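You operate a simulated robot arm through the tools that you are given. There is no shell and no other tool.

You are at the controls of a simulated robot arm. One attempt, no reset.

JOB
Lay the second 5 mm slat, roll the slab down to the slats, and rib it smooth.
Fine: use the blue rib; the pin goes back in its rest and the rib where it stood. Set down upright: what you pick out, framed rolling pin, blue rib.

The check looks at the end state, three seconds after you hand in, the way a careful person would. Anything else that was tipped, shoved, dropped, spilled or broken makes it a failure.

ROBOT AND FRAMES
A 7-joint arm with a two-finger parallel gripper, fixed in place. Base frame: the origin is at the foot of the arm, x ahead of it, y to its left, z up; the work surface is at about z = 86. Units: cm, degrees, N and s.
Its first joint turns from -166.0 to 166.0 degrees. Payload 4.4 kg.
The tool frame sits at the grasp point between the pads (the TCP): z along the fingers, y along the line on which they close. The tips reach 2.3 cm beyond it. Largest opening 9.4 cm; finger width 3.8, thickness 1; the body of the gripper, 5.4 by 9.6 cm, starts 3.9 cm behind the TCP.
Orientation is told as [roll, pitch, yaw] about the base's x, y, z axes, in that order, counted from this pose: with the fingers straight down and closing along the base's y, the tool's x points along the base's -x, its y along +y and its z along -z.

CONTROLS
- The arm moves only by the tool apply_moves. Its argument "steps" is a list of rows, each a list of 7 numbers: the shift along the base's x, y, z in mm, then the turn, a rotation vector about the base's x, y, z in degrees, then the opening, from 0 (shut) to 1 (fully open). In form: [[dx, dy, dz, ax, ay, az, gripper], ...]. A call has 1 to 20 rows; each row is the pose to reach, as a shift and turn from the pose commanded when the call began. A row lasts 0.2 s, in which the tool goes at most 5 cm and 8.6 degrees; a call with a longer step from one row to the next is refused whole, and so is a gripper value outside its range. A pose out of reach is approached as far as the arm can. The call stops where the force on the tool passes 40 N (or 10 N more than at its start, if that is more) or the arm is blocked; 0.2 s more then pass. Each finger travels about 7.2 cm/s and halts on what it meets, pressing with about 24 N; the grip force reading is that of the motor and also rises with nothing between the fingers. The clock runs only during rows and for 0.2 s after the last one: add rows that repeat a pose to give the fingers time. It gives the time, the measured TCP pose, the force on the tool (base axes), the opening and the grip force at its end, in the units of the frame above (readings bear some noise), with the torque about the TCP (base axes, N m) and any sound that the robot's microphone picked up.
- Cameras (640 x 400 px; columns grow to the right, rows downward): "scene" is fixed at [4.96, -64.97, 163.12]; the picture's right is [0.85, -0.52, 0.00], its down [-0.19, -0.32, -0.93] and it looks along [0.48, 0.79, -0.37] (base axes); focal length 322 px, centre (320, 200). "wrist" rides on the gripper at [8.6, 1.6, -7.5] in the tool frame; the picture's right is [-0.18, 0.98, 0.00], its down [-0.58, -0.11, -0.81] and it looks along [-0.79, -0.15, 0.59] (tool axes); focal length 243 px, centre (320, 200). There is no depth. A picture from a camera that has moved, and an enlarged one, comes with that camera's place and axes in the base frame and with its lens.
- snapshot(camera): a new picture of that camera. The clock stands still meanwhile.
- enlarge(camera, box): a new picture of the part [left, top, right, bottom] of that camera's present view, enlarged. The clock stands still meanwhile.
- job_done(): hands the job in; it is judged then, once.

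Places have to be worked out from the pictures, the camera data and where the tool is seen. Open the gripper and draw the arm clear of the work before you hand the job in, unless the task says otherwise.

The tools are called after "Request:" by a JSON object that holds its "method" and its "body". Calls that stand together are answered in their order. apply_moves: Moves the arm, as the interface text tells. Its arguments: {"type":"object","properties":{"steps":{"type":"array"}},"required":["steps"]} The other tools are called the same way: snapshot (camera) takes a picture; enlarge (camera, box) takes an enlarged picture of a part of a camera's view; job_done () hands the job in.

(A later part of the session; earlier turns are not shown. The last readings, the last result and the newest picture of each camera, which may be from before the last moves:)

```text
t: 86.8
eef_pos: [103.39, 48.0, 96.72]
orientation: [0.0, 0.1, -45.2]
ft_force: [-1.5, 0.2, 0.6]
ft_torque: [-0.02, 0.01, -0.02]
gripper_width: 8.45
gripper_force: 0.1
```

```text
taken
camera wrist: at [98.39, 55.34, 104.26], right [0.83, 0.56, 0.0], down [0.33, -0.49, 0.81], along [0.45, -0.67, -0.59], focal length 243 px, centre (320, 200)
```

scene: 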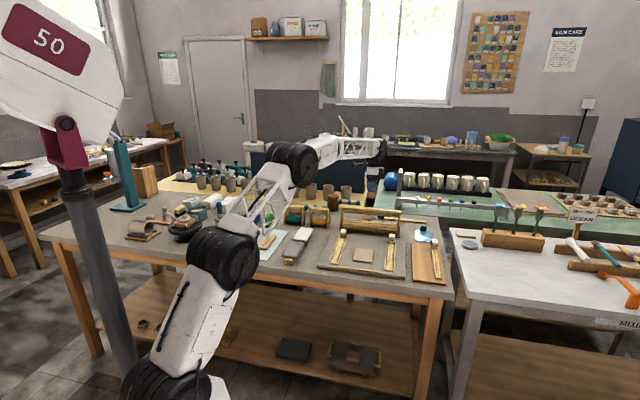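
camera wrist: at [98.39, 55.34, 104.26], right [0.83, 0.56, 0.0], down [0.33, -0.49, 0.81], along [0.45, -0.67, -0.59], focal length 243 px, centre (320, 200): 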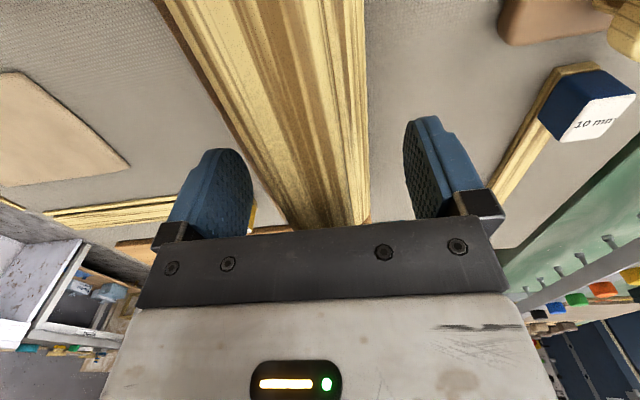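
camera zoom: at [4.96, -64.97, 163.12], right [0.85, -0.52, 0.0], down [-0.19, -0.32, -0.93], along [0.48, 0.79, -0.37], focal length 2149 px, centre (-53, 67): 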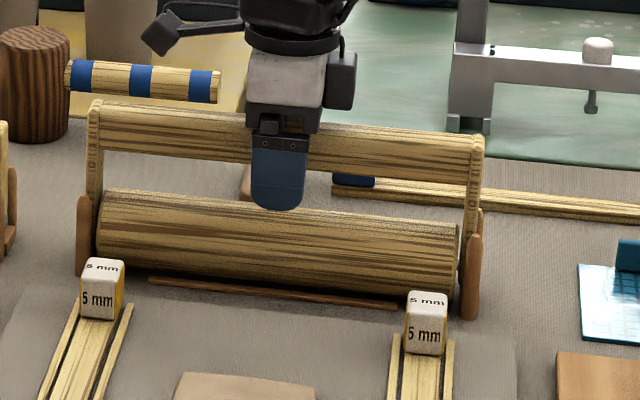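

The pin sits in its rest exactly as at the start. I'll rise clear, turn back to 45°, and look at the slab closely.

Request:
{"method": "apply_moves", "body": {"steps": [[0, 0, 20, 0, 0, 0, 0.9], [0, 0, 60, 0, 0, 0, 0.9], [0, 0, 105, 0, 0, 0, 0.9], [0, 0, 150, 0, 0, 8.4, 0.9], [-10, -10, 180, 0, 0, 16.8, 0.9], [-35, -38, 180, 0, 0, 25, 0.9], [-60, -66, 180, 0, 0, 33, 0.9], [-85, -94, 180, 0, 0, 41, 0.9], [-110, -122, 180, 0, 0, 49, 0.9], [-135, -150, 170, 0, 0, 57, 0.9], [-160, -178, 160, 0, 0, 65, 0.9], [-185, -206, 155, 0, 0, 73, 0.9], [-210, -234, 150, 0, 0, 81, 0.9], [-235, -261, 150, 0, 0, 89, 0.9], [-235, -261, 150, 0, 0, 90.2, 0.9], [-235, -261, 150, 0, 0, 90.2, 0.9]]}}

Request:
{"method": "snapshot", "body": {"camera": "wrist"}}

Request:
{"method": "snapshot", "body": {"camera": "scene"}}

Request:
{"method": "enlarge", "body": {"camera": "wrist", "box": [200, 0, 440, 150]}}

```text
t: 90.2
eef_pos: [79.78, 21.86, 111.75]
orientation: [-0.1, 0.0, 45.0]
ft_force: [0.4, 0.2, 0.9]
ft_torque: [-0.03, 0.02, -0.01]
gripper_width: 8.45
gripper_force: 0.0
```

```text
taken
camera wrist: at [72.5, 16.94, 119.33], right [-0.57, 0.82, 0.0], down [0.49, 0.33, 0.81], along [0.66, 0.46, -0.59], focal length 243 px, centre (320, 200)
```

wrist: 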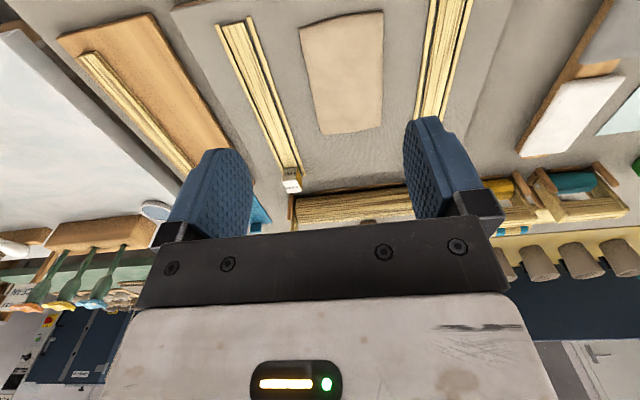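

```text
taken
```

scene: 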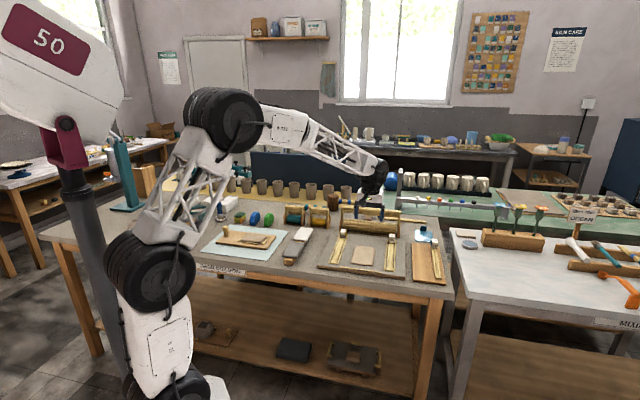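

```text
2.67 times, centred on (320, 75) of wrist
camera zoom: at [72.5, 16.94, 119.33], right [-0.57, 0.82, 0.0], down [0.49, 0.33, 0.81], along [0.66, 0.46, -0.59], focal length 647 px, centre (320, 533)
```

zoom: 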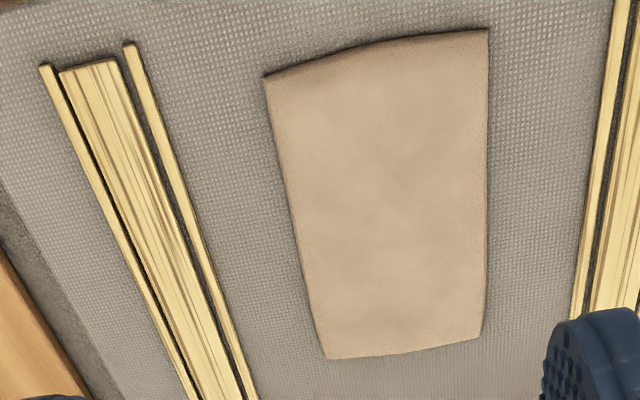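

The slab is now an even rectangle of about 15 × 9 cm. Now I'll go and look at the blue rib, near (58, 90).

Request:
{"method": "apply_moves", "body": {"steps": [[-20, 43, 5, 0, 0, 0, 1], [-40, 86, 10, 0, 0, 0, 1], [-60, 129, 15, 0, 0, 0, 1], [-80, 172, 20, 0, 0, 0, 1], [-100, 215, 25, 0, 0, 0, 1], [-120, 258, 30, 0, 0, 0, 1], [-140, 301, 30, 0, 0, 0, 1], [-160, 344, 30, 0, 0, 0, 1], [-180, 387, 30, 0, 0, 0, 1], [-200, 430, 30, 0, 0, 0, 1], [-220, 473, 30, 0, 0, 0, 1], [-240, 516, 30, 0, 0, 0, 1], [-258, 559, 30, 0, 0, 0, 1], [-275, 600, 30, 0, 0, 0, 1], [-275, 600, 30, 0, 0, 0, 1]]}}

Request:
{"method": "snapshot", "body": {"camera": "wrist"}}

Request:
{"method": "enlarge", "body": {"camera": "scene", "box": [200, 180, 328, 260]}}

```text
t: 93.4
eef_pos: [52.41, 81.96, 114.83]
orientation: [0.0, 0.2, 45.1]
ft_force: [0.9, 0.4, 0.6]
ft_torque: [-0.02, 0.0, 0.02]
gripper_width: 9.4
gripper_force: 0.1
```

```text
taken
camera wrist: at [45.02, 76.98, 122.39], right [-0.56, 0.83, 0.0], down [0.49, 0.33, 0.81], along [0.66, 0.46, -0.59], focal length 243 px, centre (320, 200)
```

wrist: 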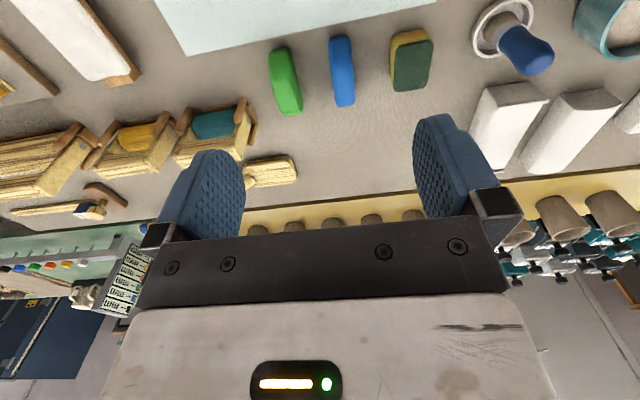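

```text
5.00 times, centred on (264, 220) of scene
camera zoom: at [4.96, -64.97, 163.12], right [0.85, -0.52, 0.0], down [-0.19, -0.32, -0.93], along [0.48, 0.79, -0.37], focal length 1612 px, centre (600, 100)
```

zoom: 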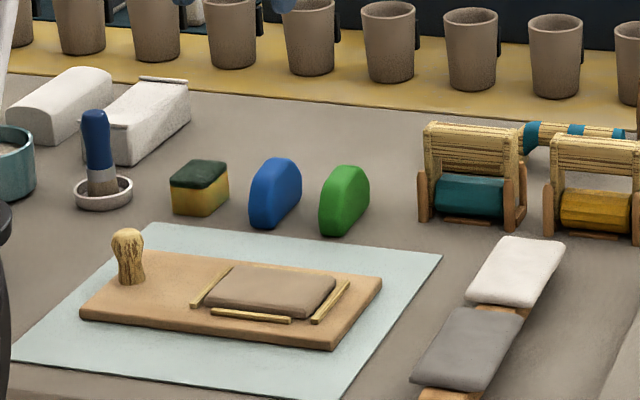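

Both ribs stand on edge with their length roughly along f. I'll enlarge to measure the blue one.

Request:
{"method": "enlarge", "body": {"camera": "wrist", "box": [250, 20, 442, 140]}}

Request:
{"method": "enlarge", "body": {"camera": "scene", "box": [240, 205, 288, 235]}}

```text
3.33 times, centred on (346, 80) of wrist
camera zoom: at [45.02, 76.98, 122.39], right [-0.56, 0.83, 0.0], down [0.49, 0.33, 0.81], along [0.66, 0.46, -0.59], focal length 809 px, centre (233, 600)
```

zoom: 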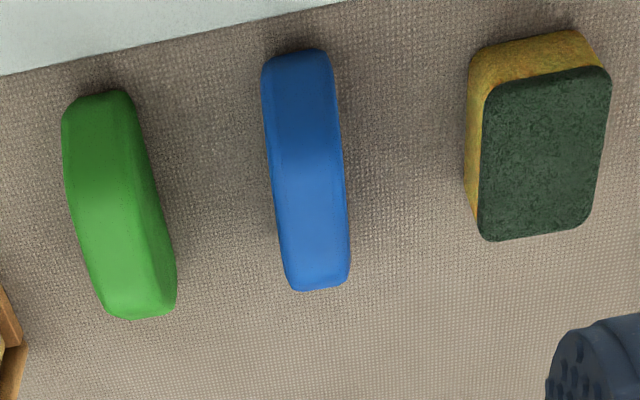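

```text
13.33 times, centred on (264, 220) of scene
camera zoom: at [4.96, -64.97, 163.12], right [0.85, -0.52, 0.0], down [-0.19, -0.32, -0.93], along [0.48, 0.79, -0.37], focal length 4298 px, centre (1067, -67)
```

zoom: 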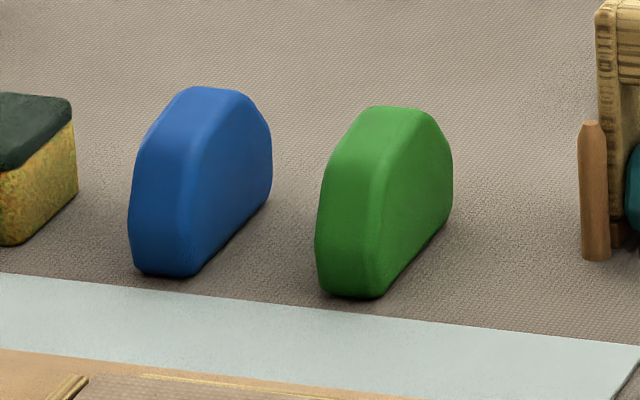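

The blue rib stands at about f 103.8, l 22.6 (x 57.4, y 89.4), roughly 7.5 long, 2.6 thick and 6 tall. The green rib and sponge are close by, so I'll use a narrow opening and hover over it first.

Request:
{"method": "apply_moves", "body": {"steps": [[15, 20, -20, 0, 0, -0.5, 0.58], [30, 45, -50, 0, 0, -1, 0.58], [50, 74, -80, 0, 0, -1, 0.58], [50, 74, -98, 0, 0, -1, 0.58], [50, 74, -98, 0, 0, -1, 0.58]]}}

Request:
{"method": "snapshot", "body": {"camera": "wrist"}}

Request:
{"method": "enlarge", "body": {"camera": "scene", "box": [224, 170, 304, 240]}}

```text
t: 94.6
eef_pos: [57.34, 89.42, 104.85]
orientation: [0.1, 0.1, 44.1]
ft_force: [0.1, -0.3, 0.2]
ft_torque: [-0.01, 0.0, 0.0]
gripper_width: 5.45
gripper_force: 0.1
```

```text
taken
camera wrist: at [49.95, 84.65, 112.43], right [-0.55, 0.84, 0.0], down [0.49, 0.33, 0.81], along [0.67, 0.44, -0.59], focal length 243 px, centre (320, 200)
```

wrist: 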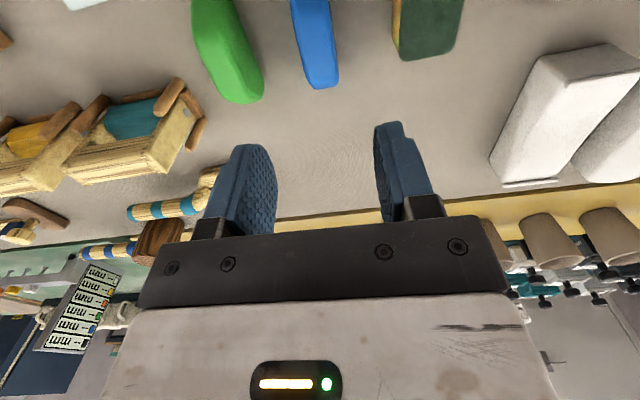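

```text
5.71 times, centred on (264, 205) of scene
camera zoom: at [4.96, -64.97, 163.12], right [0.85, -0.52, 0.0], down [-0.19, -0.32, -0.93], along [0.48, 0.79, -0.37], focal length 1842 px, centre (640, 171)
```

zoom: 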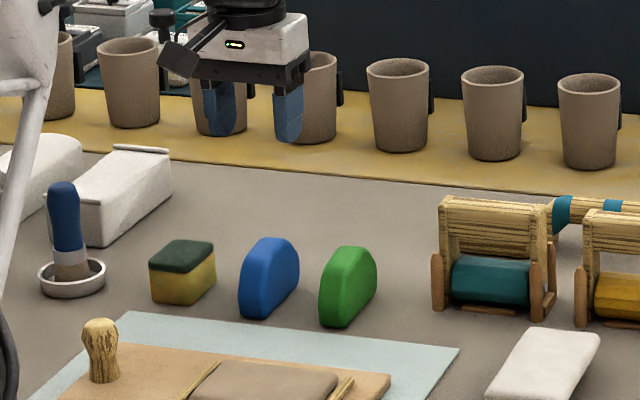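

The fingers are nearly centred. I'll shift 2 mm right, set yaw 43°, and lower partway to check again.

Request:
{"method": "apply_moves", "body": {"steps": [[1.4, -1.4, -30, 0, 0, -0.6, 0.58], [1.4, -1.4, -60, 0, 0, -1, 0.58], [1.4, -1.4, -80, 0, 0, -1, 0.58], [1.4, -1.4, -80, 0, 0, -1, 0.58]]}}

Request:
{"method": "enlarge", "body": {"camera": "scene", "box": [224, 180, 288, 240]}}

Request:
{"method": "snapshot", "body": {"camera": "wrist"}}

```text
t: 95.6
eef_pos: [57.49, 89.1, 96.88]
orientation: [-0.1, 0.1, 43.0]
ft_force: [0.9, 0.8, 0.4]
ft_torque: [0.0, 0.01, -0.01]
gripper_width: 5.44
gripper_force: 0.0
```

```text
6.67 times, centred on (256, 210) of scene
camera zoom: at [4.96, -64.97, 163.12], right [0.85, -0.52, 0.0], down [-0.19, -0.32, -0.93], along [0.48, 0.79, -0.37], focal length 2149 px, centre (747, 133)
```

zoom: 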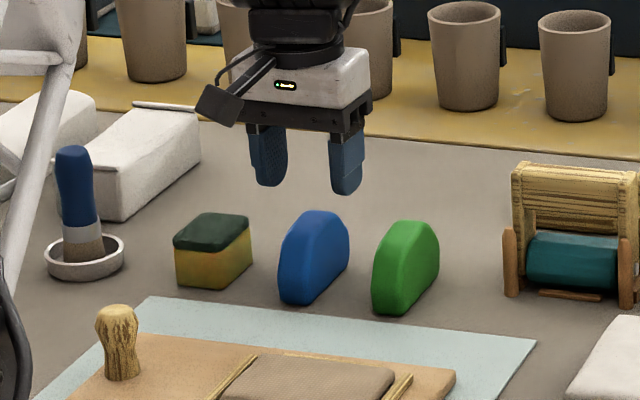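

```text
taken
camera wrist: at [50.04, 84.52, 104.33], right [-0.54, 0.84, 0.0], down [0.5, 0.32, 0.81], along [0.68, 0.43, -0.59], focal length 243 px, centre (320, 200)
```

wrist: 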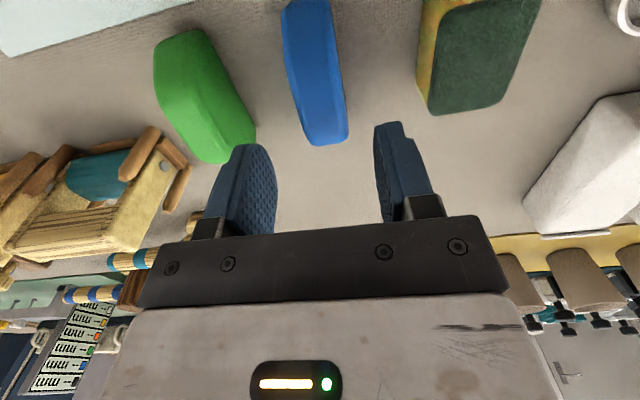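

Fingers bracket the rib; its centre is about 7 mm further forward. I'll go down to z 91 with that shift, then close gently.

Request:
{"method": "apply_moves", "body": {"steps": [[5, 5, -20, 0, 0, 0, 0.58], [5, 5, -45, 0, 0, 0, 0.58], [5, 5, -58, 0, 0, 0, 0.58], [5, 5, -58, 0, 0, 0, 0.58]]}}

Request:
{"method": "enlarge", "body": {"camera": "scene", "box": [224, 180, 288, 240]}}

Request:
{"method": "snapshot", "body": {"camera": "wrist"}}

```text
t: 96.6
eef_pos: [57.82, 89.69, 91.28]
orientation: [0.0, 0.2, 43.1]
ft_force: [-0.7, 0.4, -0.6]
ft_torque: [-0.01, 0.0, -0.02]
gripper_width: 5.45
gripper_force: 0.0
```

```text
6.67 times, centred on (256, 210) of scene
camera zoom: at [4.96, -64.97, 163.12], right [0.85, -0.52, 0.0], down [-0.19, -0.32, -0.93], along [0.48, 0.79, -0.37], focal length 2149 px, centre (747, 133)
```

zoom: 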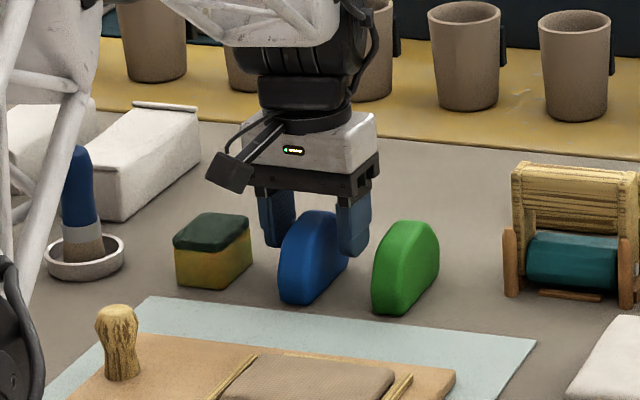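

```text
taken
camera wrist: at [50.43, 84.98, 98.62], right [-0.54, 0.84, 0.0], down [0.5, 0.32, 0.81], along [0.68, 0.43, -0.59], focal length 243 px, centre (320, 200)
```

wrist: 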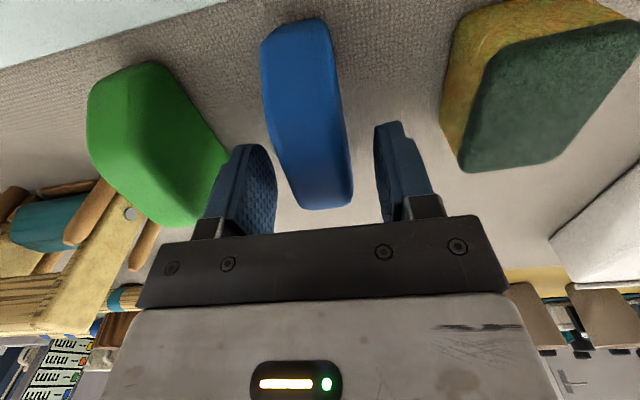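

The fingers straddle the rib near its middle and aligned with it. I'll close.

Request:
{"method": "apply_moves", "body": {"steps": [[0, 0, 0, 0, 0, 0, 0.45], [0, 0, 0, 0, 0, 0, 0.3], [0, 0, 0, 0, 0, 0, 0.15], [0, 0, 0, 0, 0, 0, 0], [0, 0, 0, 0, 0, 0, 0]]}}

Request:
{"method": "snapshot", "body": {"camera": "wrist"}}

Request:
{"method": "enlarge", "body": {"camera": "scene", "box": [224, 180, 288, 240]}}

```text
t: 97.8
eef_pos: [57.89, 89.81, 91.13]
orientation: [0.0, 0.2, 43.0]
ft_force: [1.9, -1.1, 2.9]
ft_torque: [-0.1, 0.06, 0.05]
gripper_width: 2.76
gripper_force: 24.3
```

```text
taken
camera wrist: at [50.44, 84.98, 98.63], right [-0.54, 0.84, 0.0], down [0.5, 0.32, 0.81], along [0.68, 0.43, -0.59], focal length 243 px, centre (320, 200)
```

wrist: 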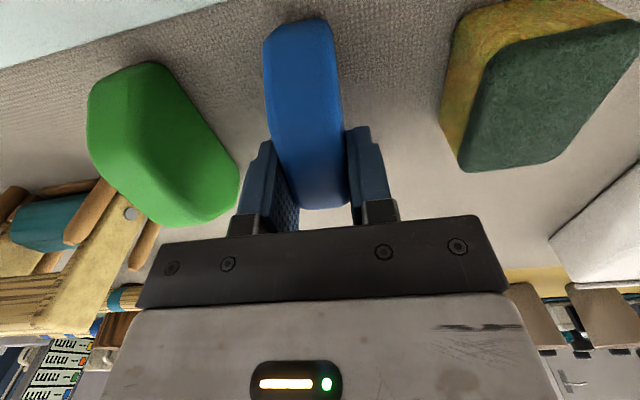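

```text
6.67 times, centred on (256, 210) of scene
camera zoom: at [4.96, -64.97, 163.12], right [0.85, -0.52, 0.0], down [-0.19, -0.32, -0.93], along [0.48, 0.79, -0.37], focal length 2149 px, centre (747, 133)
```

zoom: 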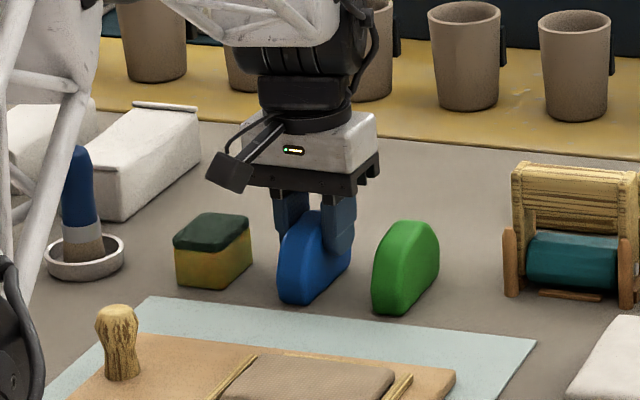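

The rib is held (home pose about x 57.9, y 89.8, z 91.2, yaw 43). I'll lift straight up, then carry it over the slab, turning 88° so its long edge lies across the slab.

Request:
{"method": "apply_moves", "body": {"steps": [[0, 0, 10, 0, 0, 0, 0], [0, 0, 50, 0, 0, 0, 0], [0, 0, 95, 0, 0, 0, 0], [0, 0, 140, 0, 0, 0, 0], [0, 0, 160, 0, 0, 0, 0], [22, -41, 160, 0, 0, -8, 0], [44, -82, 160, 0, 0, -16, 0], [66, -123, 160, 0, 0, -24, 0], [88, -164, 160, 0, 0, -32, 0], [110, -205, 160, 0, 0, -40, 0], [132, -246, 160, 0, 0, -48, 0], [154, -287, 160, 0, 0, -56, 0], [176, -328, 160, 0, 0, -64, 0], [198, -369, 160, 0, 0, -72, 0], [220, -410, 160, 0, 0, -80, 0], [242, -451, 160, 0, 0, -88, 0], [264, -492, 150, 0, 0, -88, 0], [286, -533, 140, 0, 0, -88, 0], [310, -577, 130, 0, 0, -88, 0], [310, -577, 120, 0, 0, -88, 0]]}}

Request:
{"method": "enlarge", "body": {"camera": "scene", "box": [304, 195, 432, 275]}}

Request:
{"method": "snapshot", "body": {"camera": "wrist"}}

Request:
{"method": "snapshot", "body": {"camera": "scene"}}

```text
refused: row 19 steps farther than a row can; nothing moved
```

```text
5.00 times, centred on (368, 235) of scene
camera zoom: at [4.96, -64.97, 163.12], right [0.85, -0.52, 0.0], down [-0.19, -0.32, -0.93], along [0.48, 0.79, -0.37], focal length 1612 px, centre (80, 25)
```

zoom: 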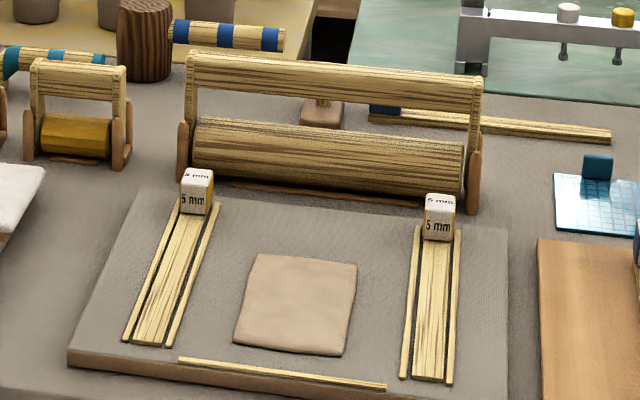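

```text
taken
camera wrist: at [50.44, 84.98, 98.63], right [-0.54, 0.84, 0.0], down [0.5, 0.32, 0.81], along [0.68, 0.43, -0.59], focal length 243 px, centre (320, 200)
```

wrist: 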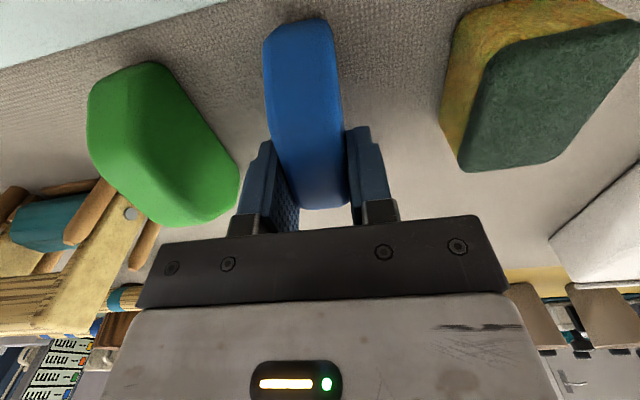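

```text
taken
```

scene: 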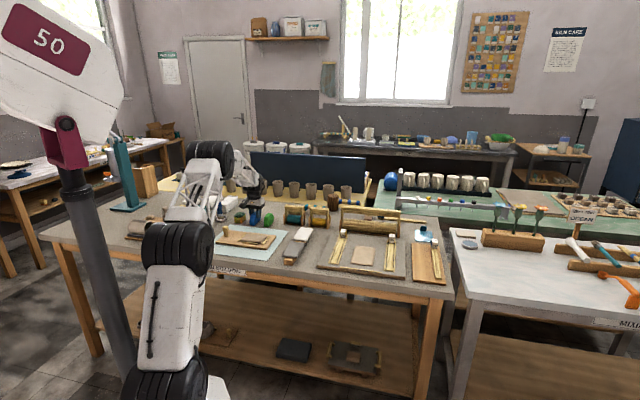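

Refused again because one step was just over the limit. I'll repeat with smaller steps.

Request:
{"method": "apply_moves", "body": {"steps": [[0, 0, 10, 0, 0, 0, 0], [0, 0, 50, 0, 0, 0, 0], [0, 0, 95, 0, 0, 0, 0], [0, 0, 140, 0, 0, 0, 0], [0, 0, 160, 0, 0, 0, 0], [22, -41, 160, 0, 0, -8, 0], [44, -82, 160, 0, 0, -16, 0], [66, -123, 160, 0, 0, -24, 0], [88, -164, 160, 0, 0, -32, 0], [110, -205, 160, 0, 0, -40, 0], [132, -246, 160, 0, 0, -48, 0], [154, -287, 160, 0, 0, -56, 0], [176, -328, 160, 0, 0, -64, 0], [198, -369, 160, 0, 0, -72, 0], [220, -410, 160, 0, 0, -80, 0], [242, -451, 160, 0, 0, -88, 0], [264, -492, 150, 0, 0, -88, 0], [286, -533, 140, 0, 0, -88, 0], [310, -574, 130, 0, 0, -88, 0], [310, -577, 120, 0, 0, -88, 0]]}}

Request:
{"method": "enlarge", "body": {"camera": "scene", "box": [304, 195, 432, 275]}}

Request:
{"method": "snapshot", "body": {"camera": "wrist"}}

Request:
{"method": "enlarge", "body": {"camera": "scene", "box": [200, 180, 328, 260]}}

```text
t: 102.0
eef_pos: [89.03, 31.77, 103.01]
orientation: [0.2, 0.1, -45.1]
ft_force: [-0.6, -0.6, -1.0]
ft_torque: [0.0, 0.0, -0.01]
gripper_width: 2.76
gripper_force: 23.8
```

```text
5.00 times, centred on (368, 235) of scene
camera zoom: at [4.96, -64.97, 163.12], right [0.85, -0.52, 0.0], down [-0.19, -0.32, -0.93], along [0.48, 0.79, -0.37], focal length 1612 px, centre (80, 25)
```

zoom: 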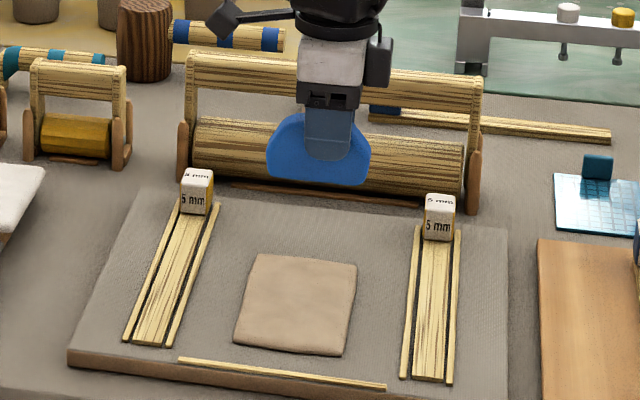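

```text
taken
camera wrist: at [84.11, 39.12, 110.52], right [0.83, 0.56, 0.0], down [0.33, -0.49, 0.81], along [0.45, -0.67, -0.59], focal length 243 px, centre (320, 200)
```

wrist: 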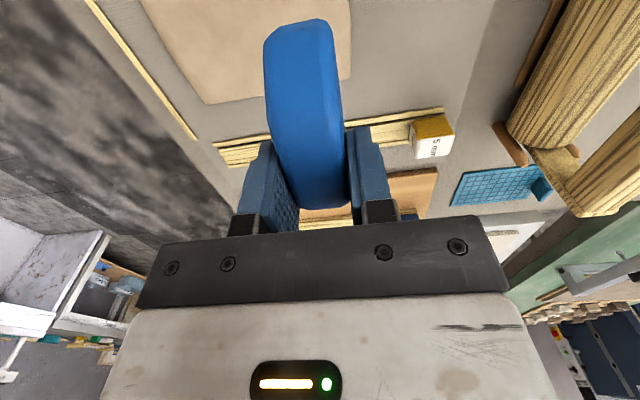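

```text
5.00 times, centred on (264, 220) of scene
camera zoom: at [4.96, -64.97, 163.12], right [0.85, -0.52, 0.0], down [-0.19, -0.32, -0.93], along [0.48, 0.79, -0.37], focal length 1612 px, centre (600, 100)
```

zoom: 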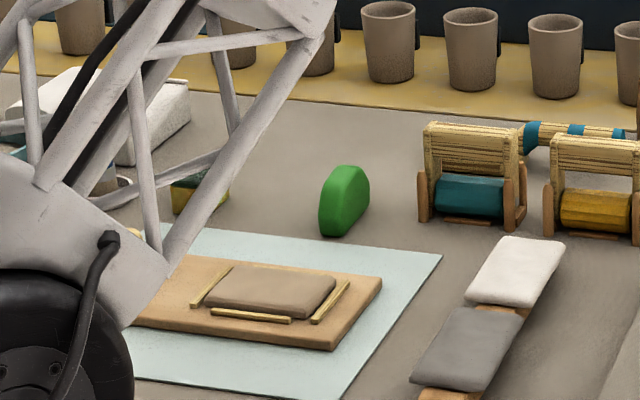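

The rib is held square across the slab, centred about 0.9 cm left of the TCP, with a usable edge of about 8 cm. I'll shift 0.8 cm left for the first lane and lower close to the slab.

Request:
{"method": "apply_moves", "body": {"steps": [[-5.7, 5.7, -25, 0, 0, 0, 0], [-5.7, 5.7, -55, 0, 0, 0, 0], [-5.7, 5.7, -78, 0, 0, 0, 0], [-5.7, 5.7, -84, 0, 0, 0, 0], [-5.7, 5.7, -84, 0, 0, 0, 0]]}}

Request:
{"method": "enlarge", "body": {"camera": "scene", "box": [304, 205, 432, 285]}}

```text
t: 103.2
eef_pos: [88.53, 32.58, 94.72]
orientation: [0.0, 0.0, -45.0]
ft_force: [0.8, -0.4, -1.5]
ft_torque: [-0.03, 0.02, -0.02]
gripper_width: 2.76
gripper_force: 24.0
```

```text
5.00 times, centred on (368, 245) of scene
camera zoom: at [4.96, -64.97, 163.12], right [0.85, -0.52, 0.0], down [-0.19, -0.32, -0.93], along [0.48, 0.79, -0.37], focal length 1612 px, centre (80, -25)
```

zoom: 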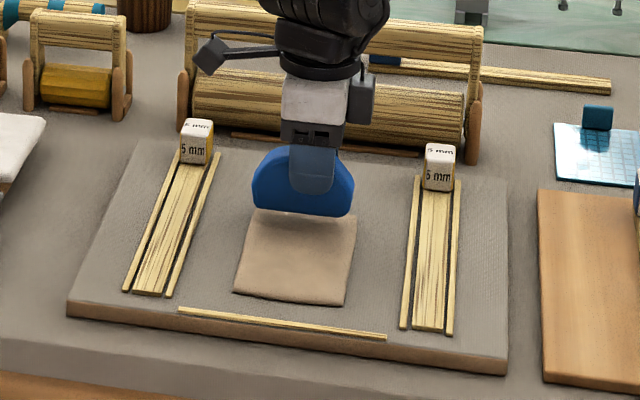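

The rib nearly spans the slab's width. I'll lower in 2–3 mm steps to find contact.

Request:
{"method": "apply_moves", "body": {"steps": [[0, 0, -3, 0, 0, 0, 0], [0, 0, -6, 0, 0, 0, 0], [0, 0, -8, 0, 0, 0, 0], [0, 0, -8, 0, 0, 0, 0]]}}

```text
t: 104.2
eef_pos: [88.4, 32.5, 93.88]
orientation: [0.0, 0.1, -45.0]
ft_force: [0.6, 0.0, -1.2]
ft_torque: [-0.02, 0.0, -0.01]
gripper_width: 2.78
gripper_force: 24.0
```

Request:
{"method": "apply_moves", "body": {"steps": [[0, 0, -1, 0, 0, 0, 0], [0, 0, -2, 0, 0, 0, 0], [0, 0, -2, 0, 0, 0, 0]]}}

Request:
{"method": "enlarge", "body": {"camera": "scene", "box": [344, 225, 392, 255]}}

```text
t: 105.0
eef_pos: [88.39, 32.58, 93.64]
orientation: [0.0, 0.1, -45.0]
ft_force: [-0.4, -0.2, -0.9]
ft_torque: [0.01, 0.02, 0.0]
gripper_width: 2.79
gripper_force: 23.9
```

```text
13.33 times, centred on (368, 240) of scene
camera zoom: at [4.96, -64.97, 163.12], right [0.85, -0.52, 0.0], down [-0.19, -0.32, -0.93], along [0.48, 0.79, -0.37], focal length 4298 px, centre (-320, -333)
```

zoom: 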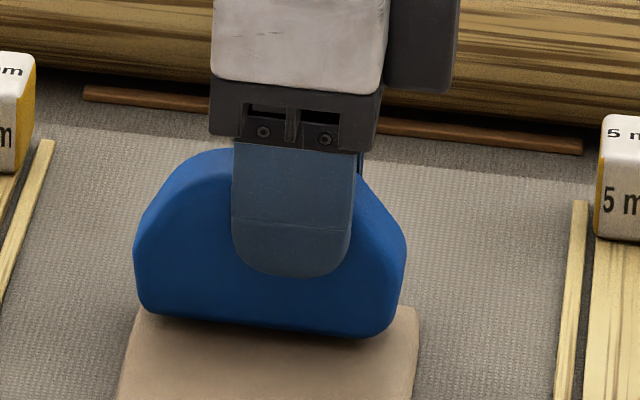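

No contact yet; I'll continue down in 1 mm steps.

Request:
{"method": "apply_moves", "body": {"steps": [[0, 0, -1, 0, 0, 0, 0], [0, 0, -2, 0, 0, 0, 0], [0, 0, -2, 0, 0, 0, 0]]}}

```text
t: 105.8
eef_pos: [88.41, 32.52, 93.56]
orientation: [-0.1, 0.1, -45.1]
ft_force: [-0.2, -0.4, -1.3]
ft_torque: [-0.02, 0.0, 0.03]
gripper_width: 2.74
gripper_force: 23.7
```

Request:
{"method": "apply_moves", "body": {"steps": [[0, 0, -1, 0, 0, 0, 0], [0, 0, -1.5, 0, 0, 0, 0], [0, 0, -1.5, 0, 0, 0, 0]]}}

Request:
{"method": "enlarge", "body": {"camera": "scene", "box": [344, 225, 392, 255]}}

```text
t: 106.6
eef_pos: [88.49, 32.56, 93.35]
orientation: [0.0, 0.0, -45.0]
ft_force: [-1.7, -0.7, -0.8]
ft_torque: [-0.03, 0.03, -0.01]
gripper_width: 2.79
gripper_force: 23.4
```

```text
13.33 times, centred on (368, 240) of scene
camera zoom: at [4.96, -64.97, 163.12], right [0.85, -0.52, 0.0], down [-0.19, -0.32, -0.93], along [0.48, 0.79, -0.37], focal length 4298 px, centre (-320, -333)
```

zoom: 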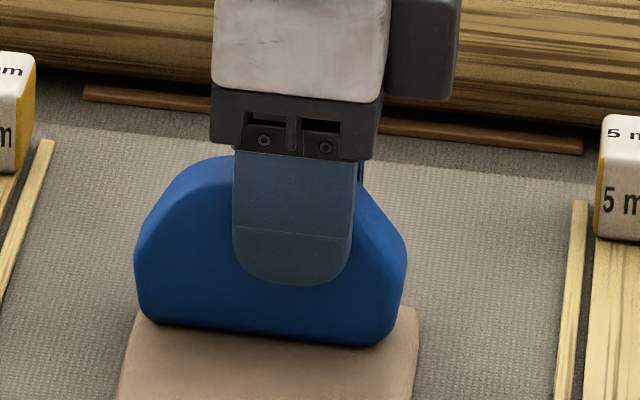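

Very close now. I'll continue in 1 mm steps watching the vertical force.

Request:
{"method": "apply_moves", "body": {"steps": [[0, 0, -1, 0, 0, 0, 0], [0, 0, -1, 0, 0, 0, 0]]}}

Request:
{"method": "apply_moves", "body": {"steps": [[0, 0, -1, 0, 0, 0, 0], [0, 0, -1, 0, 0, 0, 0]]}}

```text
t: 107.2
eef_pos: [88.61, 32.58, 93.42]
orientation: [0.1, 0.0, -45.0]
ft_force: [0.4, -5.4, 10.4]
ft_torque: [-0.08, 0.22, 0.06]
gripper_width: 2.76
gripper_force: 23.8
```

```text
t: 107.8
eef_pos: [88.36, 32.61, 93.35]
orientation: [0.1, -0.1, -45.0]
ft_force: [-2.9, -1.4, 24.8]
ft_torque: [0.16, 0.4, 0.0]
gripper_width: 2.78
gripper_force: 23.7
```

Contact: 10 N and then 25 N within 1 mm. I'll ease up to about 5 N and draw the rib towards the near end.

Request:
{"method": "apply_moves", "body": {"steps": [[0, 0, 1.3, 0, 0, 0, 0], [0, 0, 1.3, 0, 0, 0, 0]]}}

```text
t: 108.4
eef_pos: [88.3, 32.62, 93.39]
orientation: [0.1, 0.1, -45.0]
ft_force: [2.9, 3.7, 19.6]
ft_torque: [0.18, -0.04, 0.01]
gripper_width: 2.78
gripper_force: 23.8
```

Still 20 N; I'll ease up another 1 mm.

Request:
{"method": "apply_moves", "body": {"steps": [[0, 0, 1, 0, 0, 0, 0], [0, 0, 1, 0, 0, 0, 0]]}}

```text
t: 109.0
eef_pos: [88.41, 32.51, 93.36]
orientation: [0.0, 0.1, -45.0]
ft_force: [5.4, 2.5, 11.9]
ft_torque: [0.01, -0.27, -0.02]
gripper_width: 2.8
gripper_force: 24.1
```

12 N now. I'll ease a bit more and start the stroke, gently.

Request:
{"method": "apply_moves", "body": {"steps": [[0, 0, 0.6, 0, 0, 0, 0], [-4, -4, 0.6, 0, 0, 0, 0], [-10, -10, 0.6, 0, 0, 0, 0], [-17, -17, 0.6, 0, 0, 0, 0], [-24, -24, 0.6, 0, 0, 0, 0]]}}

Request:
{"method": "enlarge", "body": {"camera": "scene", "box": [336, 225, 400, 265]}}

```text
t: 110.2
eef_pos: [86.02, 29.98, 93.45]
orientation: [0.0, 0.1, -45.0]
ft_force: [0.3, 0.0, -1.7]
ft_torque: [0.02, 0.0, -0.01]
gripper_width: 2.79
gripper_force: 23.9
```

```text
10.00 times, centred on (368, 245) of scene
camera zoom: at [4.96, -64.97, 163.12], right [0.85, -0.52, 0.0], down [-0.19, -0.32, -0.93], along [0.48, 0.79, -0.37], focal length 3223 px, centre (-160, -250)
```

zoom: 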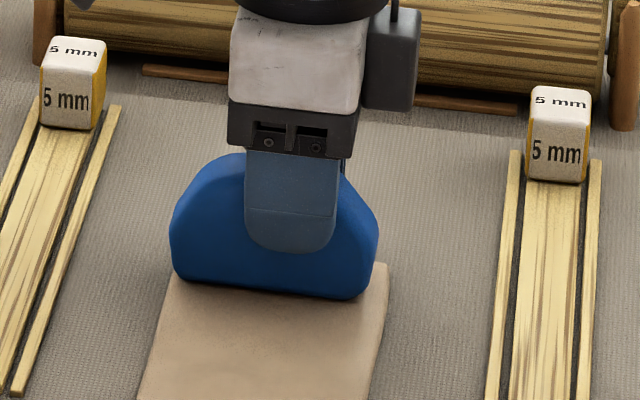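

Contact was lost at this height. I'll lower 1 mm and continue the stroke, checking.

Request:
{"method": "apply_moves", "body": {"steps": [[0, 0, -1, 0, 0, 0, 0], [-5, -5, -1, 0, 0, 0, 0], [-12, -12, -1, 0, 0, 0, 0], [-19, -19, -1, 0, 0, 0, 0]]}}

```text
t: 111.2
eef_pos: [84.03, 28.28, 93.33]
orientation: [-0.1, 0.1, -45.0]
ft_force: [1.5, 2.4, 2.4]
ft_torque: [0.07, -0.02, -0.02]
gripper_width: 2.77
gripper_force: 23.6
```

Light contact, about 4 N, with a small drag force. I'll continue to the near end with 0.3 mm more.

Request:
{"method": "apply_moves", "body": {"steps": [[-6, -6, -0.3, 0, 0, 0, 0], [-13, -13, -0.3, 0, 0, 0, 0], [-20, -20, -0.3, 0, 0, 0, 0], [-27, -27, -0.3, 0, 0, 0, 0], [-34, -34, -0.3, 0, 0, 0, 0]]}}

Request:
{"method": "enlarge", "body": {"camera": "scene", "box": [336, 230, 400, 270]}}

```text
t: 112.4
eef_pos: [80.65, 24.89, 93.52]
orientation: [0.0, 0.1, -45.0]
ft_force: [6.2, 7.4, 13.5]
ft_torque: [0.39, -0.24, -0.06]
gripper_width: 2.77
gripper_force: 24.1
```

```text
10.00 times, centred on (368, 250) of scene
camera zoom: at [4.96, -64.97, 163.12], right [0.85, -0.52, 0.0], down [-0.19, -0.32, -0.93], along [0.48, 0.79, -0.37], focal length 3223 px, centre (-160, -300)
```

zoom: 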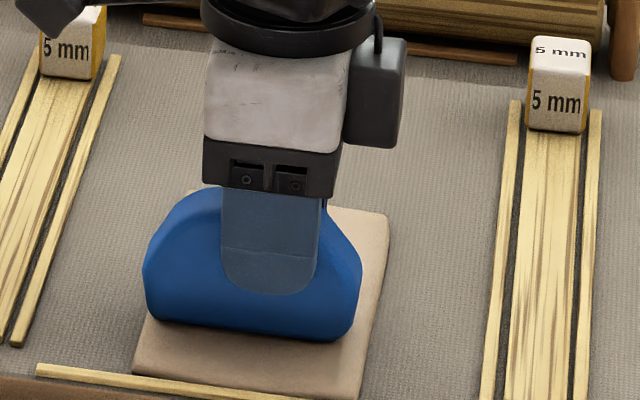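

Force rises to about 15 N near this end. I'll ease 0.5 mm and finish the stroke to the edge, then lift.

Request:
{"method": "apply_moves", "body": {"steps": [[0, 0, 0.5, 0, 0, 0, 0], [-5, -5, 0.5, 0, 0, 0, 0], [-11, -11, 0.5, 0, 0, 0, 0], [-11, -11, 4, 0, 0, 0, 0], [-11, -11, 20, 0, 0, 0, 0], [-11, -11, 30, 0, 0, 0, 0]]}}

Request:
{"method": "enlarge", "body": {"camera": "scene", "box": [336, 230, 400, 270]}}

Request:
{"method": "snapshot", "body": {"camera": "wrist"}}

```text
t: 113.8
eef_pos: [79.54, 23.79, 96.28]
orientation: [0.0, 0.1, -45.0]
ft_force: [-0.3, -0.6, -1.4]
ft_torque: [-0.03, 0.0, 0.0]
gripper_width: 2.75
gripper_force: 24.3
```

```text
10.00 times, centred on (368, 250) of scene
camera zoom: at [4.96, -64.97, 163.12], right [0.85, -0.52, 0.0], down [-0.19, -0.32, -0.93], along [0.48, 0.79, -0.37], focal length 3223 px, centre (-160, -300)
```

zoom: 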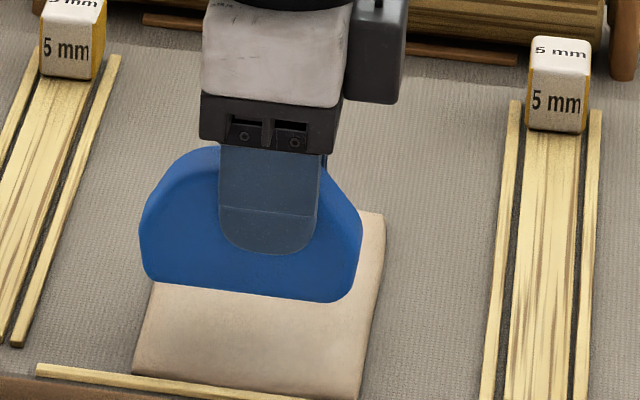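

```text
taken
camera wrist: at [74.52, 31.0, 103.82], right [0.83, 0.56, 0.0], down [0.33, -0.49, 0.81], along [0.45, -0.67, -0.59], focal length 243 px, centre (320, 200)
```

wrist: 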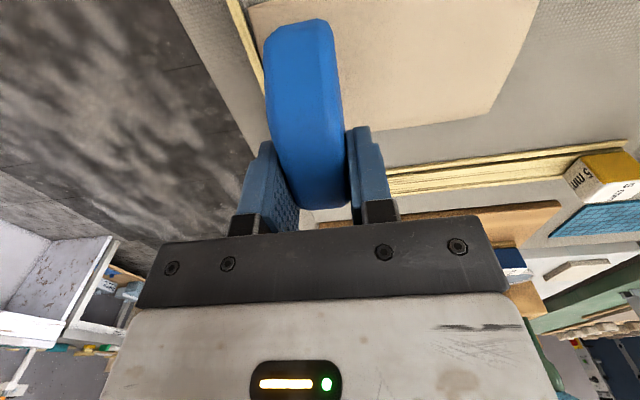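

I'll look at the slab's surface to see what the stroke changed.

Request:
{"method": "enlarge", "body": {"camera": "scene", "box": [344, 248, 384, 273]}}

Request:
{"method": "enlarge", "body": {"camera": "wrist", "box": [240, 0, 560, 200]}}

```text
16.00 times, centred on (364, 260) of scene
camera zoom: at [4.96, -64.97, 163.12], right [0.85, -0.52, 0.0], down [-0.19, -0.32, -0.93], along [0.48, 0.79, -0.37], focal length 5157 px, centre (-384, -768)
```

zoom: 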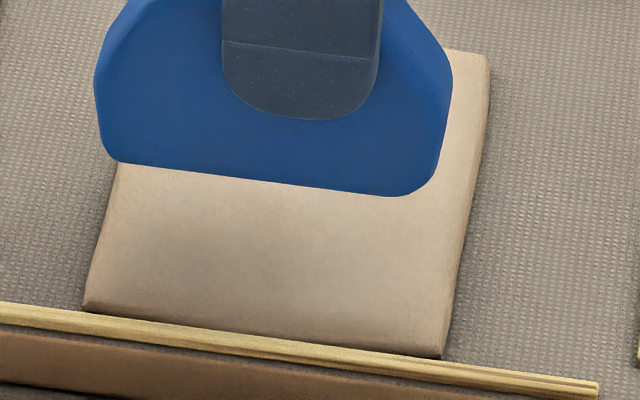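

```text
2.00 times, centred on (400, 100) of wrist
camera zoom: at [74.52, 31.0, 103.82], right [0.83, 0.56, 0.0], down [0.33, -0.49, 0.81], along [0.45, -0.67, -0.59], focal length 485 px, centre (160, 400)
```

zoom: 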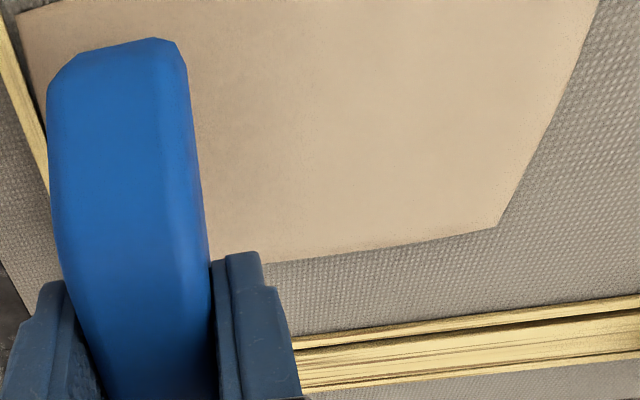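

The slab slid about 2.4 cm onto the front stop strip early in that stroke, which seems to be what the strip is for, so near-ward strokes are now held. I'll make a second lane 1.6 cm to the right, starting from the far edge.

Request:
{"method": "apply_moves", "body": {"steps": [[30, 20, 5, 0, 0, 0, 0], [60, 43, 5, 0, 0, 0, 0], [88.5, 66, 5, 0, 0, 0, 0], [88.5, 66, -15, 0, 0, 0, 0], [88.5, 66, -24, 0, 0, 0, 0], [88.5, 66, -24, 0, 0, 0, 0]]}}

Request:
{"method": "enlarge", "body": {"camera": "scene", "box": [336, 230, 400, 270]}}

```text
t: 115.2
eef_pos: [88.51, 30.27, 94.03]
orientation: [0.0, 0.1, -45.0]
ft_force: [0.0, -0.8, -1.6]
ft_torque: [-0.02, 0.0, 0.0]
gripper_width: 2.76
gripper_force: 23.8
```

```text
10.00 times, centred on (368, 250) of scene
camera zoom: at [4.96, -64.97, 163.12], right [0.85, -0.52, 0.0], down [-0.19, -0.32, -0.93], along [0.48, 0.79, -0.37], focal length 3223 px, centre (-160, -300)
```

zoom: 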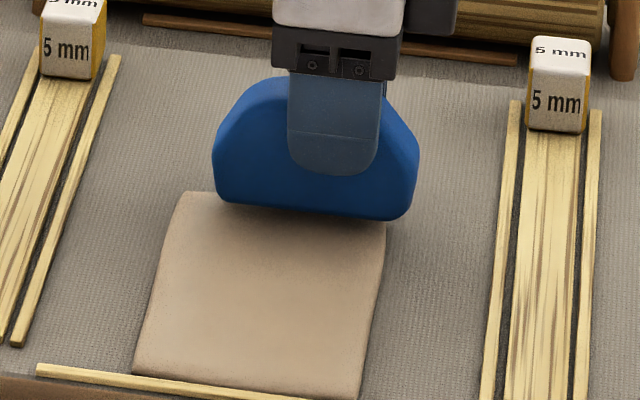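

The rib overhangs the right edge slightly, so this lane covers that side. I'll lower to light contact.

Request:
{"method": "apply_moves", "body": {"steps": [[0, 0, -3, 0, 0, 0, 0], [0, 0, -5, 0, 0, 0, 0], [0, 0, -5.5, 0, 0, 0, 0], [0, 0, -5.5, 0, 0, 0, 0]]}}

```text
t: 116.2
eef_pos: [88.45, 30.3, 93.37]
orientation: [-0.1, 0.0, -45.0]
ft_force: [0.2, 0.1, -0.2]
ft_torque: [-0.05, -0.01, 0.0]
gripper_width: 2.77
gripper_force: 23.8
```

Request:
{"method": "apply_moves", "body": {"steps": [[0, 0, -0.5, 0, 0, 0, 0], [0, 0, -0.5, 0, 0, 0, 0]]}}

```text
t: 116.8
eef_pos: [88.43, 30.42, 93.5]
orientation: [0.2, -0.1, -45.0]
ft_force: [3.0, -2.5, 7.7]
ft_torque: [-0.09, -0.02, 0.0]
gripper_width: 2.75
gripper_force: 24.0
```

9 N of contact. Drawing towards the stop, in parts.

Request:
{"method": "apply_moves", "body": {"steps": [[-5, -5, 0, 0, 0, 0, 0], [-11, -11, 0, 0, 0, 0, 0], [-17, -17, 0, 0, 0, 0, 0], [-23, -23, 0, 0, 0, 0, 0], [-29, -29, 0, 0, 0, 0, 0]]}}

```text
t: 118.0
eef_pos: [85.54, 27.41, 93.35]
orientation: [0.2, 0.0, -45.0]
ft_force: [7.4, 7.7, 15.7]
ft_torque: [0.5, -0.12, -0.12]
gripper_width: 2.75
gripper_force: 24.1
```

Up to 17 N; I'll ease 0.5 mm and continue.

Request:
{"method": "apply_moves", "body": {"steps": [[-5, -5, 0.5, 0, 0, 0, 0], [-11, -11, 0.5, 0, 0, 0, 0], [-17, -17, 0.5, 0, 0, 0, 0], [-23, -23, 0.5, 0, 0, 0, 0], [-29, -29, 0.5, 0, 0, 0, 0]]}}

Request:
{"method": "enlarge", "body": {"camera": "scene", "box": [336, 230, 400, 270]}}

```text
t: 119.2
eef_pos: [82.65, 24.57, 93.42]
orientation: [0.0, 0.0, -45.0]
ft_force: [7.2, 7.4, 13.1]
ft_torque: [0.34, -0.18, -0.08]
gripper_width: 2.78
gripper_force: 23.9
```

```text
10.00 times, centred on (368, 250) of scene
camera zoom: at [4.96, -64.97, 163.12], right [0.85, -0.52, 0.0], down [-0.19, -0.32, -0.93], along [0.48, 0.79, -0.37], focal length 3223 px, centre (-160, -300)
```

zoom: 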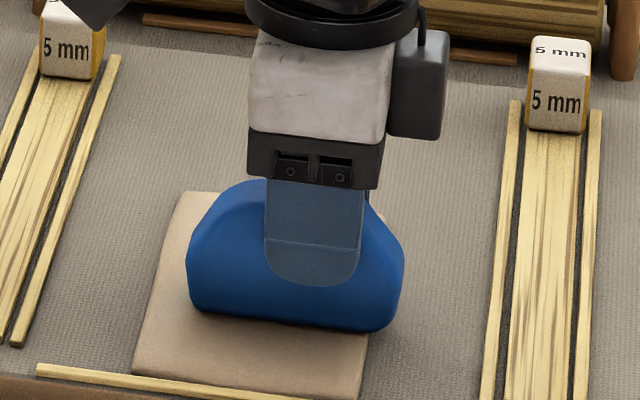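

The slab stays put against the strip. Finishing this stroke to the near edge and lifting.

Request:
{"method": "apply_moves", "body": {"steps": [[-5, -5, 0.3, 0, 0, 0, 0], [-11, -11, 0.3, 0, 0, 0, 0], [-17, -17, 0.3, 0, 0, 0, 0], [-23, -23, 0.4, 0, 0, 0, 0], [-28, -28, 0.5, 0, 0, 0, 0], [-28, -28, 4, 0, 0, 0, 0], [-28, -28, 20, 0, 0, 0, 0], [-28, -28, 30, 0, 0, 0, 0]]}}

Request:
{"method": "enlarge", "body": {"camera": "scene", "box": [336, 230, 400, 270]}}

```text
t: 121.0
eef_pos: [79.78, 21.72, 96.3]
orientation: [0.0, 0.1, -45.0]
ft_force: [-0.6, 0.5, -1.8]
ft_torque: [-0.02, 0.02, -0.02]
gripper_width: 2.78
gripper_force: 24.1
```

```text
10.00 times, centred on (368, 250) of scene
camera zoom: at [4.96, -64.97, 163.12], right [0.85, -0.52, 0.0], down [-0.19, -0.32, -0.93], along [0.48, 0.79, -0.37], focal length 3223 px, centre (-160, -300)
```

zoom: 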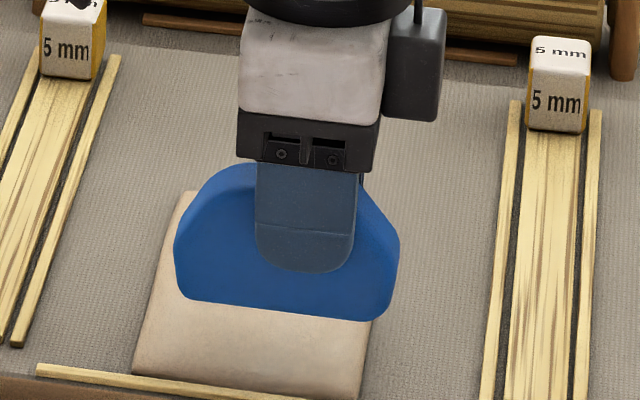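

Now a full left-lane stroke from the far edge, since the first one there rode along with the sliding slab.

Request:
{"method": "apply_moves", "body": {"steps": [[25, 33, 5, 0, 0, 0, 0], [50, 66, 5, 0, 0, 0, 0], [74, 98.6, 5, 0, 0, 0, 0], [74, 98.6, -15, 0, 0, 0, 0], [74, 98.6, -26, 0, 0, 0, 0], [74, 98.6, -29, 0, 0, 0, 0], [74, 98.6, -29, 0, 0, 0, 0]]}}

```text
t: 122.6
eef_pos: [87.24, 31.79, 93.28]
orientation: [0.1, 0.0, -45.0]
ft_force: [1.3, 2.1, 3.8]
ft_torque: [0.06, -0.03, -0.06]
gripper_width: 2.76
gripper_force: 24.1
```

Light 5 N contact. Drawing towards the stop.

Request:
{"method": "apply_moves", "body": {"steps": [[-5, -5, -0.2, 0, 0, 0, 0], [-11, -11, -0.2, 0, 0, 0, 0], [-17, -17, -0.2, 0, 0, 0, 0], [-23, -23, -0.2, 0, 0, 0, 0], [-29, -29, -0.2, 0, 0, 0, 0], [-35, -35, -0.2, 0, 0, 0, 0]]}}

```text
t: 124.0
eef_pos: [83.75, 27.91, 93.44]
orientation: [0.0, 0.0, -45.0]
ft_force: [1.2, -0.4, -0.5]
ft_torque: [0.0, 0.01, -0.01]
gripper_width: 2.79
gripper_force: 23.9
```

Contact is nearly gone here; lowering 0.7 mm and continuing.

Request:
{"method": "apply_moves", "body": {"steps": [[3, 3, -0.5, 0, 0, 0, 0], [0, 0, -0.8, 0, 0, 0, 0], [-6, -6, -0.8, 0, 0, 0, 0], [-12, -12, -0.8, 0, 0, 0, 0], [-18, -18, -0.8, 0, 0, 0, 0], [-24, -24, -0.8, 0, 0, 0, 0]]}}

```text
t: 125.4
eef_pos: [81.37, 25.73, 93.39]
orientation: [0.1, 0.1, -45.1]
ft_force: [0.0, -0.5, -1.2]
ft_torque: [0.02, 0.03, 0.01]
gripper_width: 2.77
gripper_force: 23.8
```

Still free; I'll find contact again here.

Request:
{"method": "apply_moves", "body": {"steps": [[0, 0, -0.6, 0, 0, 0, 0], [0, 0, -0.6, 0, 0, 0, 0]]}}

```text
t: 126.0
eef_pos: [81.39, 25.58, 93.34]
orientation: [0.1, -0.1, -45.0]
ft_force: [-2.3, -1.3, 7.4]
ft_torque: [-0.07, 0.16, 0.0]
gripper_width: 2.77
gripper_force: 24.4
```

Contact at this height gives 9 N. I'll hop back to the far edge and repeat the stroke at this height so the whole lane gets contact.

Request:
{"method": "apply_moves", "body": {"steps": [[0, 0, 6, 0, 0, 0, 0], [30, 30, 8, 0, 0, 0, 0], [60, 60, 6, 0, 0, 0, 0], [60, 60, 2, 0, 0, 0, 0], [60, 60, 0, 0, 0, 0, 0], [60, 60, 0, 0, 0, 0, 0]]}}

```text
t: 127.4
eef_pos: [87.4, 31.62, 93.45]
orientation: [0.0, 0.2, -45.0]
ft_force: [-0.6, 0.3, -0.7]
ft_torque: [-0.01, 0.02, 0.03]
gripper_width: 2.77
gripper_force: 24.0
```

Request:
{"method": "apply_moves", "body": {"steps": [[0, 0, -0.5, 0, 0, 0, 0], [0, 0, -0.5, 0, 0, 0, 0]]}}

```text
t: 128.0
eef_pos: [87.49, 31.58, 93.45]
orientation: [0.0, 0.1, -45.0]
ft_force: [-0.8, -1.7, 3.8]
ft_torque: [-0.1, -0.01, -0.01]
gripper_width: 2.75
gripper_force: 23.8
```

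5 N contact at the far edge. Drawing in short parts, lowering slightly to keep the contact.

Request:
{"method": "apply_moves", "body": {"steps": [[-3, -3, -0.3, 0, 0, 0, 0], [-8, -8, -0.4, 0, 0, 0, 0], [-14, -14, -0.5, 0, 0, 0, 0], [-20, -20, -0.5, 0, 0, 0, 0]]}}

```text
t: 129.0
eef_pos: [85.42, 29.77, 93.37]
orientation: [0.1, 0.0, -45.0]
ft_force: [10.0, 7.3, 14.7]
ft_torque: [0.36, -0.28, -0.09]
gripper_width: 2.76
gripper_force: 23.8
```

Request:
{"method": "apply_moves", "body": {"steps": [[-5, -5, 0.2, 0, 0, 0, 0], [-11, -11, 0.2, 0, 0, 0, 0], [-17, -17, 0.2, 0, 0, 0, 0], [-23, -23, 0.2, 0, 0, 0, 0]]}}

```text
t: 130.0
eef_pos: [83.13, 27.42, 93.38]
orientation: [0.1, 0.1, -45.0]
ft_force: [9.4, 10.3, 20.5]
ft_torque: [0.47, -0.22, -0.08]
gripper_width: 2.79
gripper_force: 24.0
```

22 N; easing 0.6 mm and continuing.

Request:
{"method": "apply_moves", "body": {"steps": [[-4, -4, 0.6, 0, 0, 0, 0], [-10, -10, 0.6, 0, 0, 0, 0], [-16, -16, 0.6, 0, 0, 0, 0], [-22, -22, 0.6, 0, 0, 0, 0]]}}

```text
t: 131.0
eef_pos: [80.94, 25.23, 93.3]
orientation: [0.1, 0.0, -44.9]
ft_force: [18.0, 14.1, 30.6]
ft_torque: [0.53, -0.53, -0.08]
gripper_width: 2.8
gripper_force: 23.7
```

Force climbed to 31 N near the stop. I'll ease off 1.3 mm and look.

Request:
{"method": "apply_moves", "body": {"steps": [[0, 0, 1.3, 0, 0, 0, 0], [0, 0, 1.3, 0, 0, 0, 0]]}}

Request:
{"method": "enlarge", "body": {"camera": "scene", "box": [336, 235, 400, 275]}}

```text
t: 131.6
eef_pos: [80.85, 25.18, 93.25]
orientation: [-0.1, 0.2, -44.9]
ft_force: [7.4, 6.9, 20.6]
ft_torque: [0.1, -0.29, 0.01]
gripper_width: 2.77
gripper_force: 24.3
```

```text
10.00 times, centred on (368, 255) of scene
camera zoom: at [4.96, -64.97, 163.12], right [0.85, -0.52, 0.0], down [-0.19, -0.32, -0.93], along [0.48, 0.79, -0.37], focal length 3223 px, centre (-160, -350)
```

zoom: 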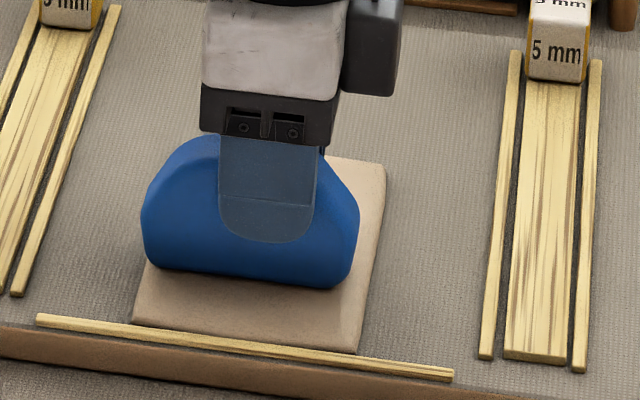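

The slab looks intact. I'll ease 0.9 mm more and finish the stroke to the near edge.

Request:
{"method": "apply_moves", "body": {"steps": [[0, 0, 0.9, 0, 0, 0, 0], [-6, -6, 1.0, 0, 0, 0, 0], [-12, -12, 1.0, 0, 0, 0, 0], [-18, -18, 1.0, 0, 0, 0, 0], [-23, -23, 1.1, 0, 0, 0, 0]]}}

```text
t: 132.8
eef_pos: [78.44, 22.94, 93.52]
orientation: [-0.1, 0.2, -44.9]
ft_force: [-0.3, 0.5, -0.4]
ft_torque: [-0.06, 0.0, 0.03]
gripper_width: 2.75
gripper_force: 24.0
```

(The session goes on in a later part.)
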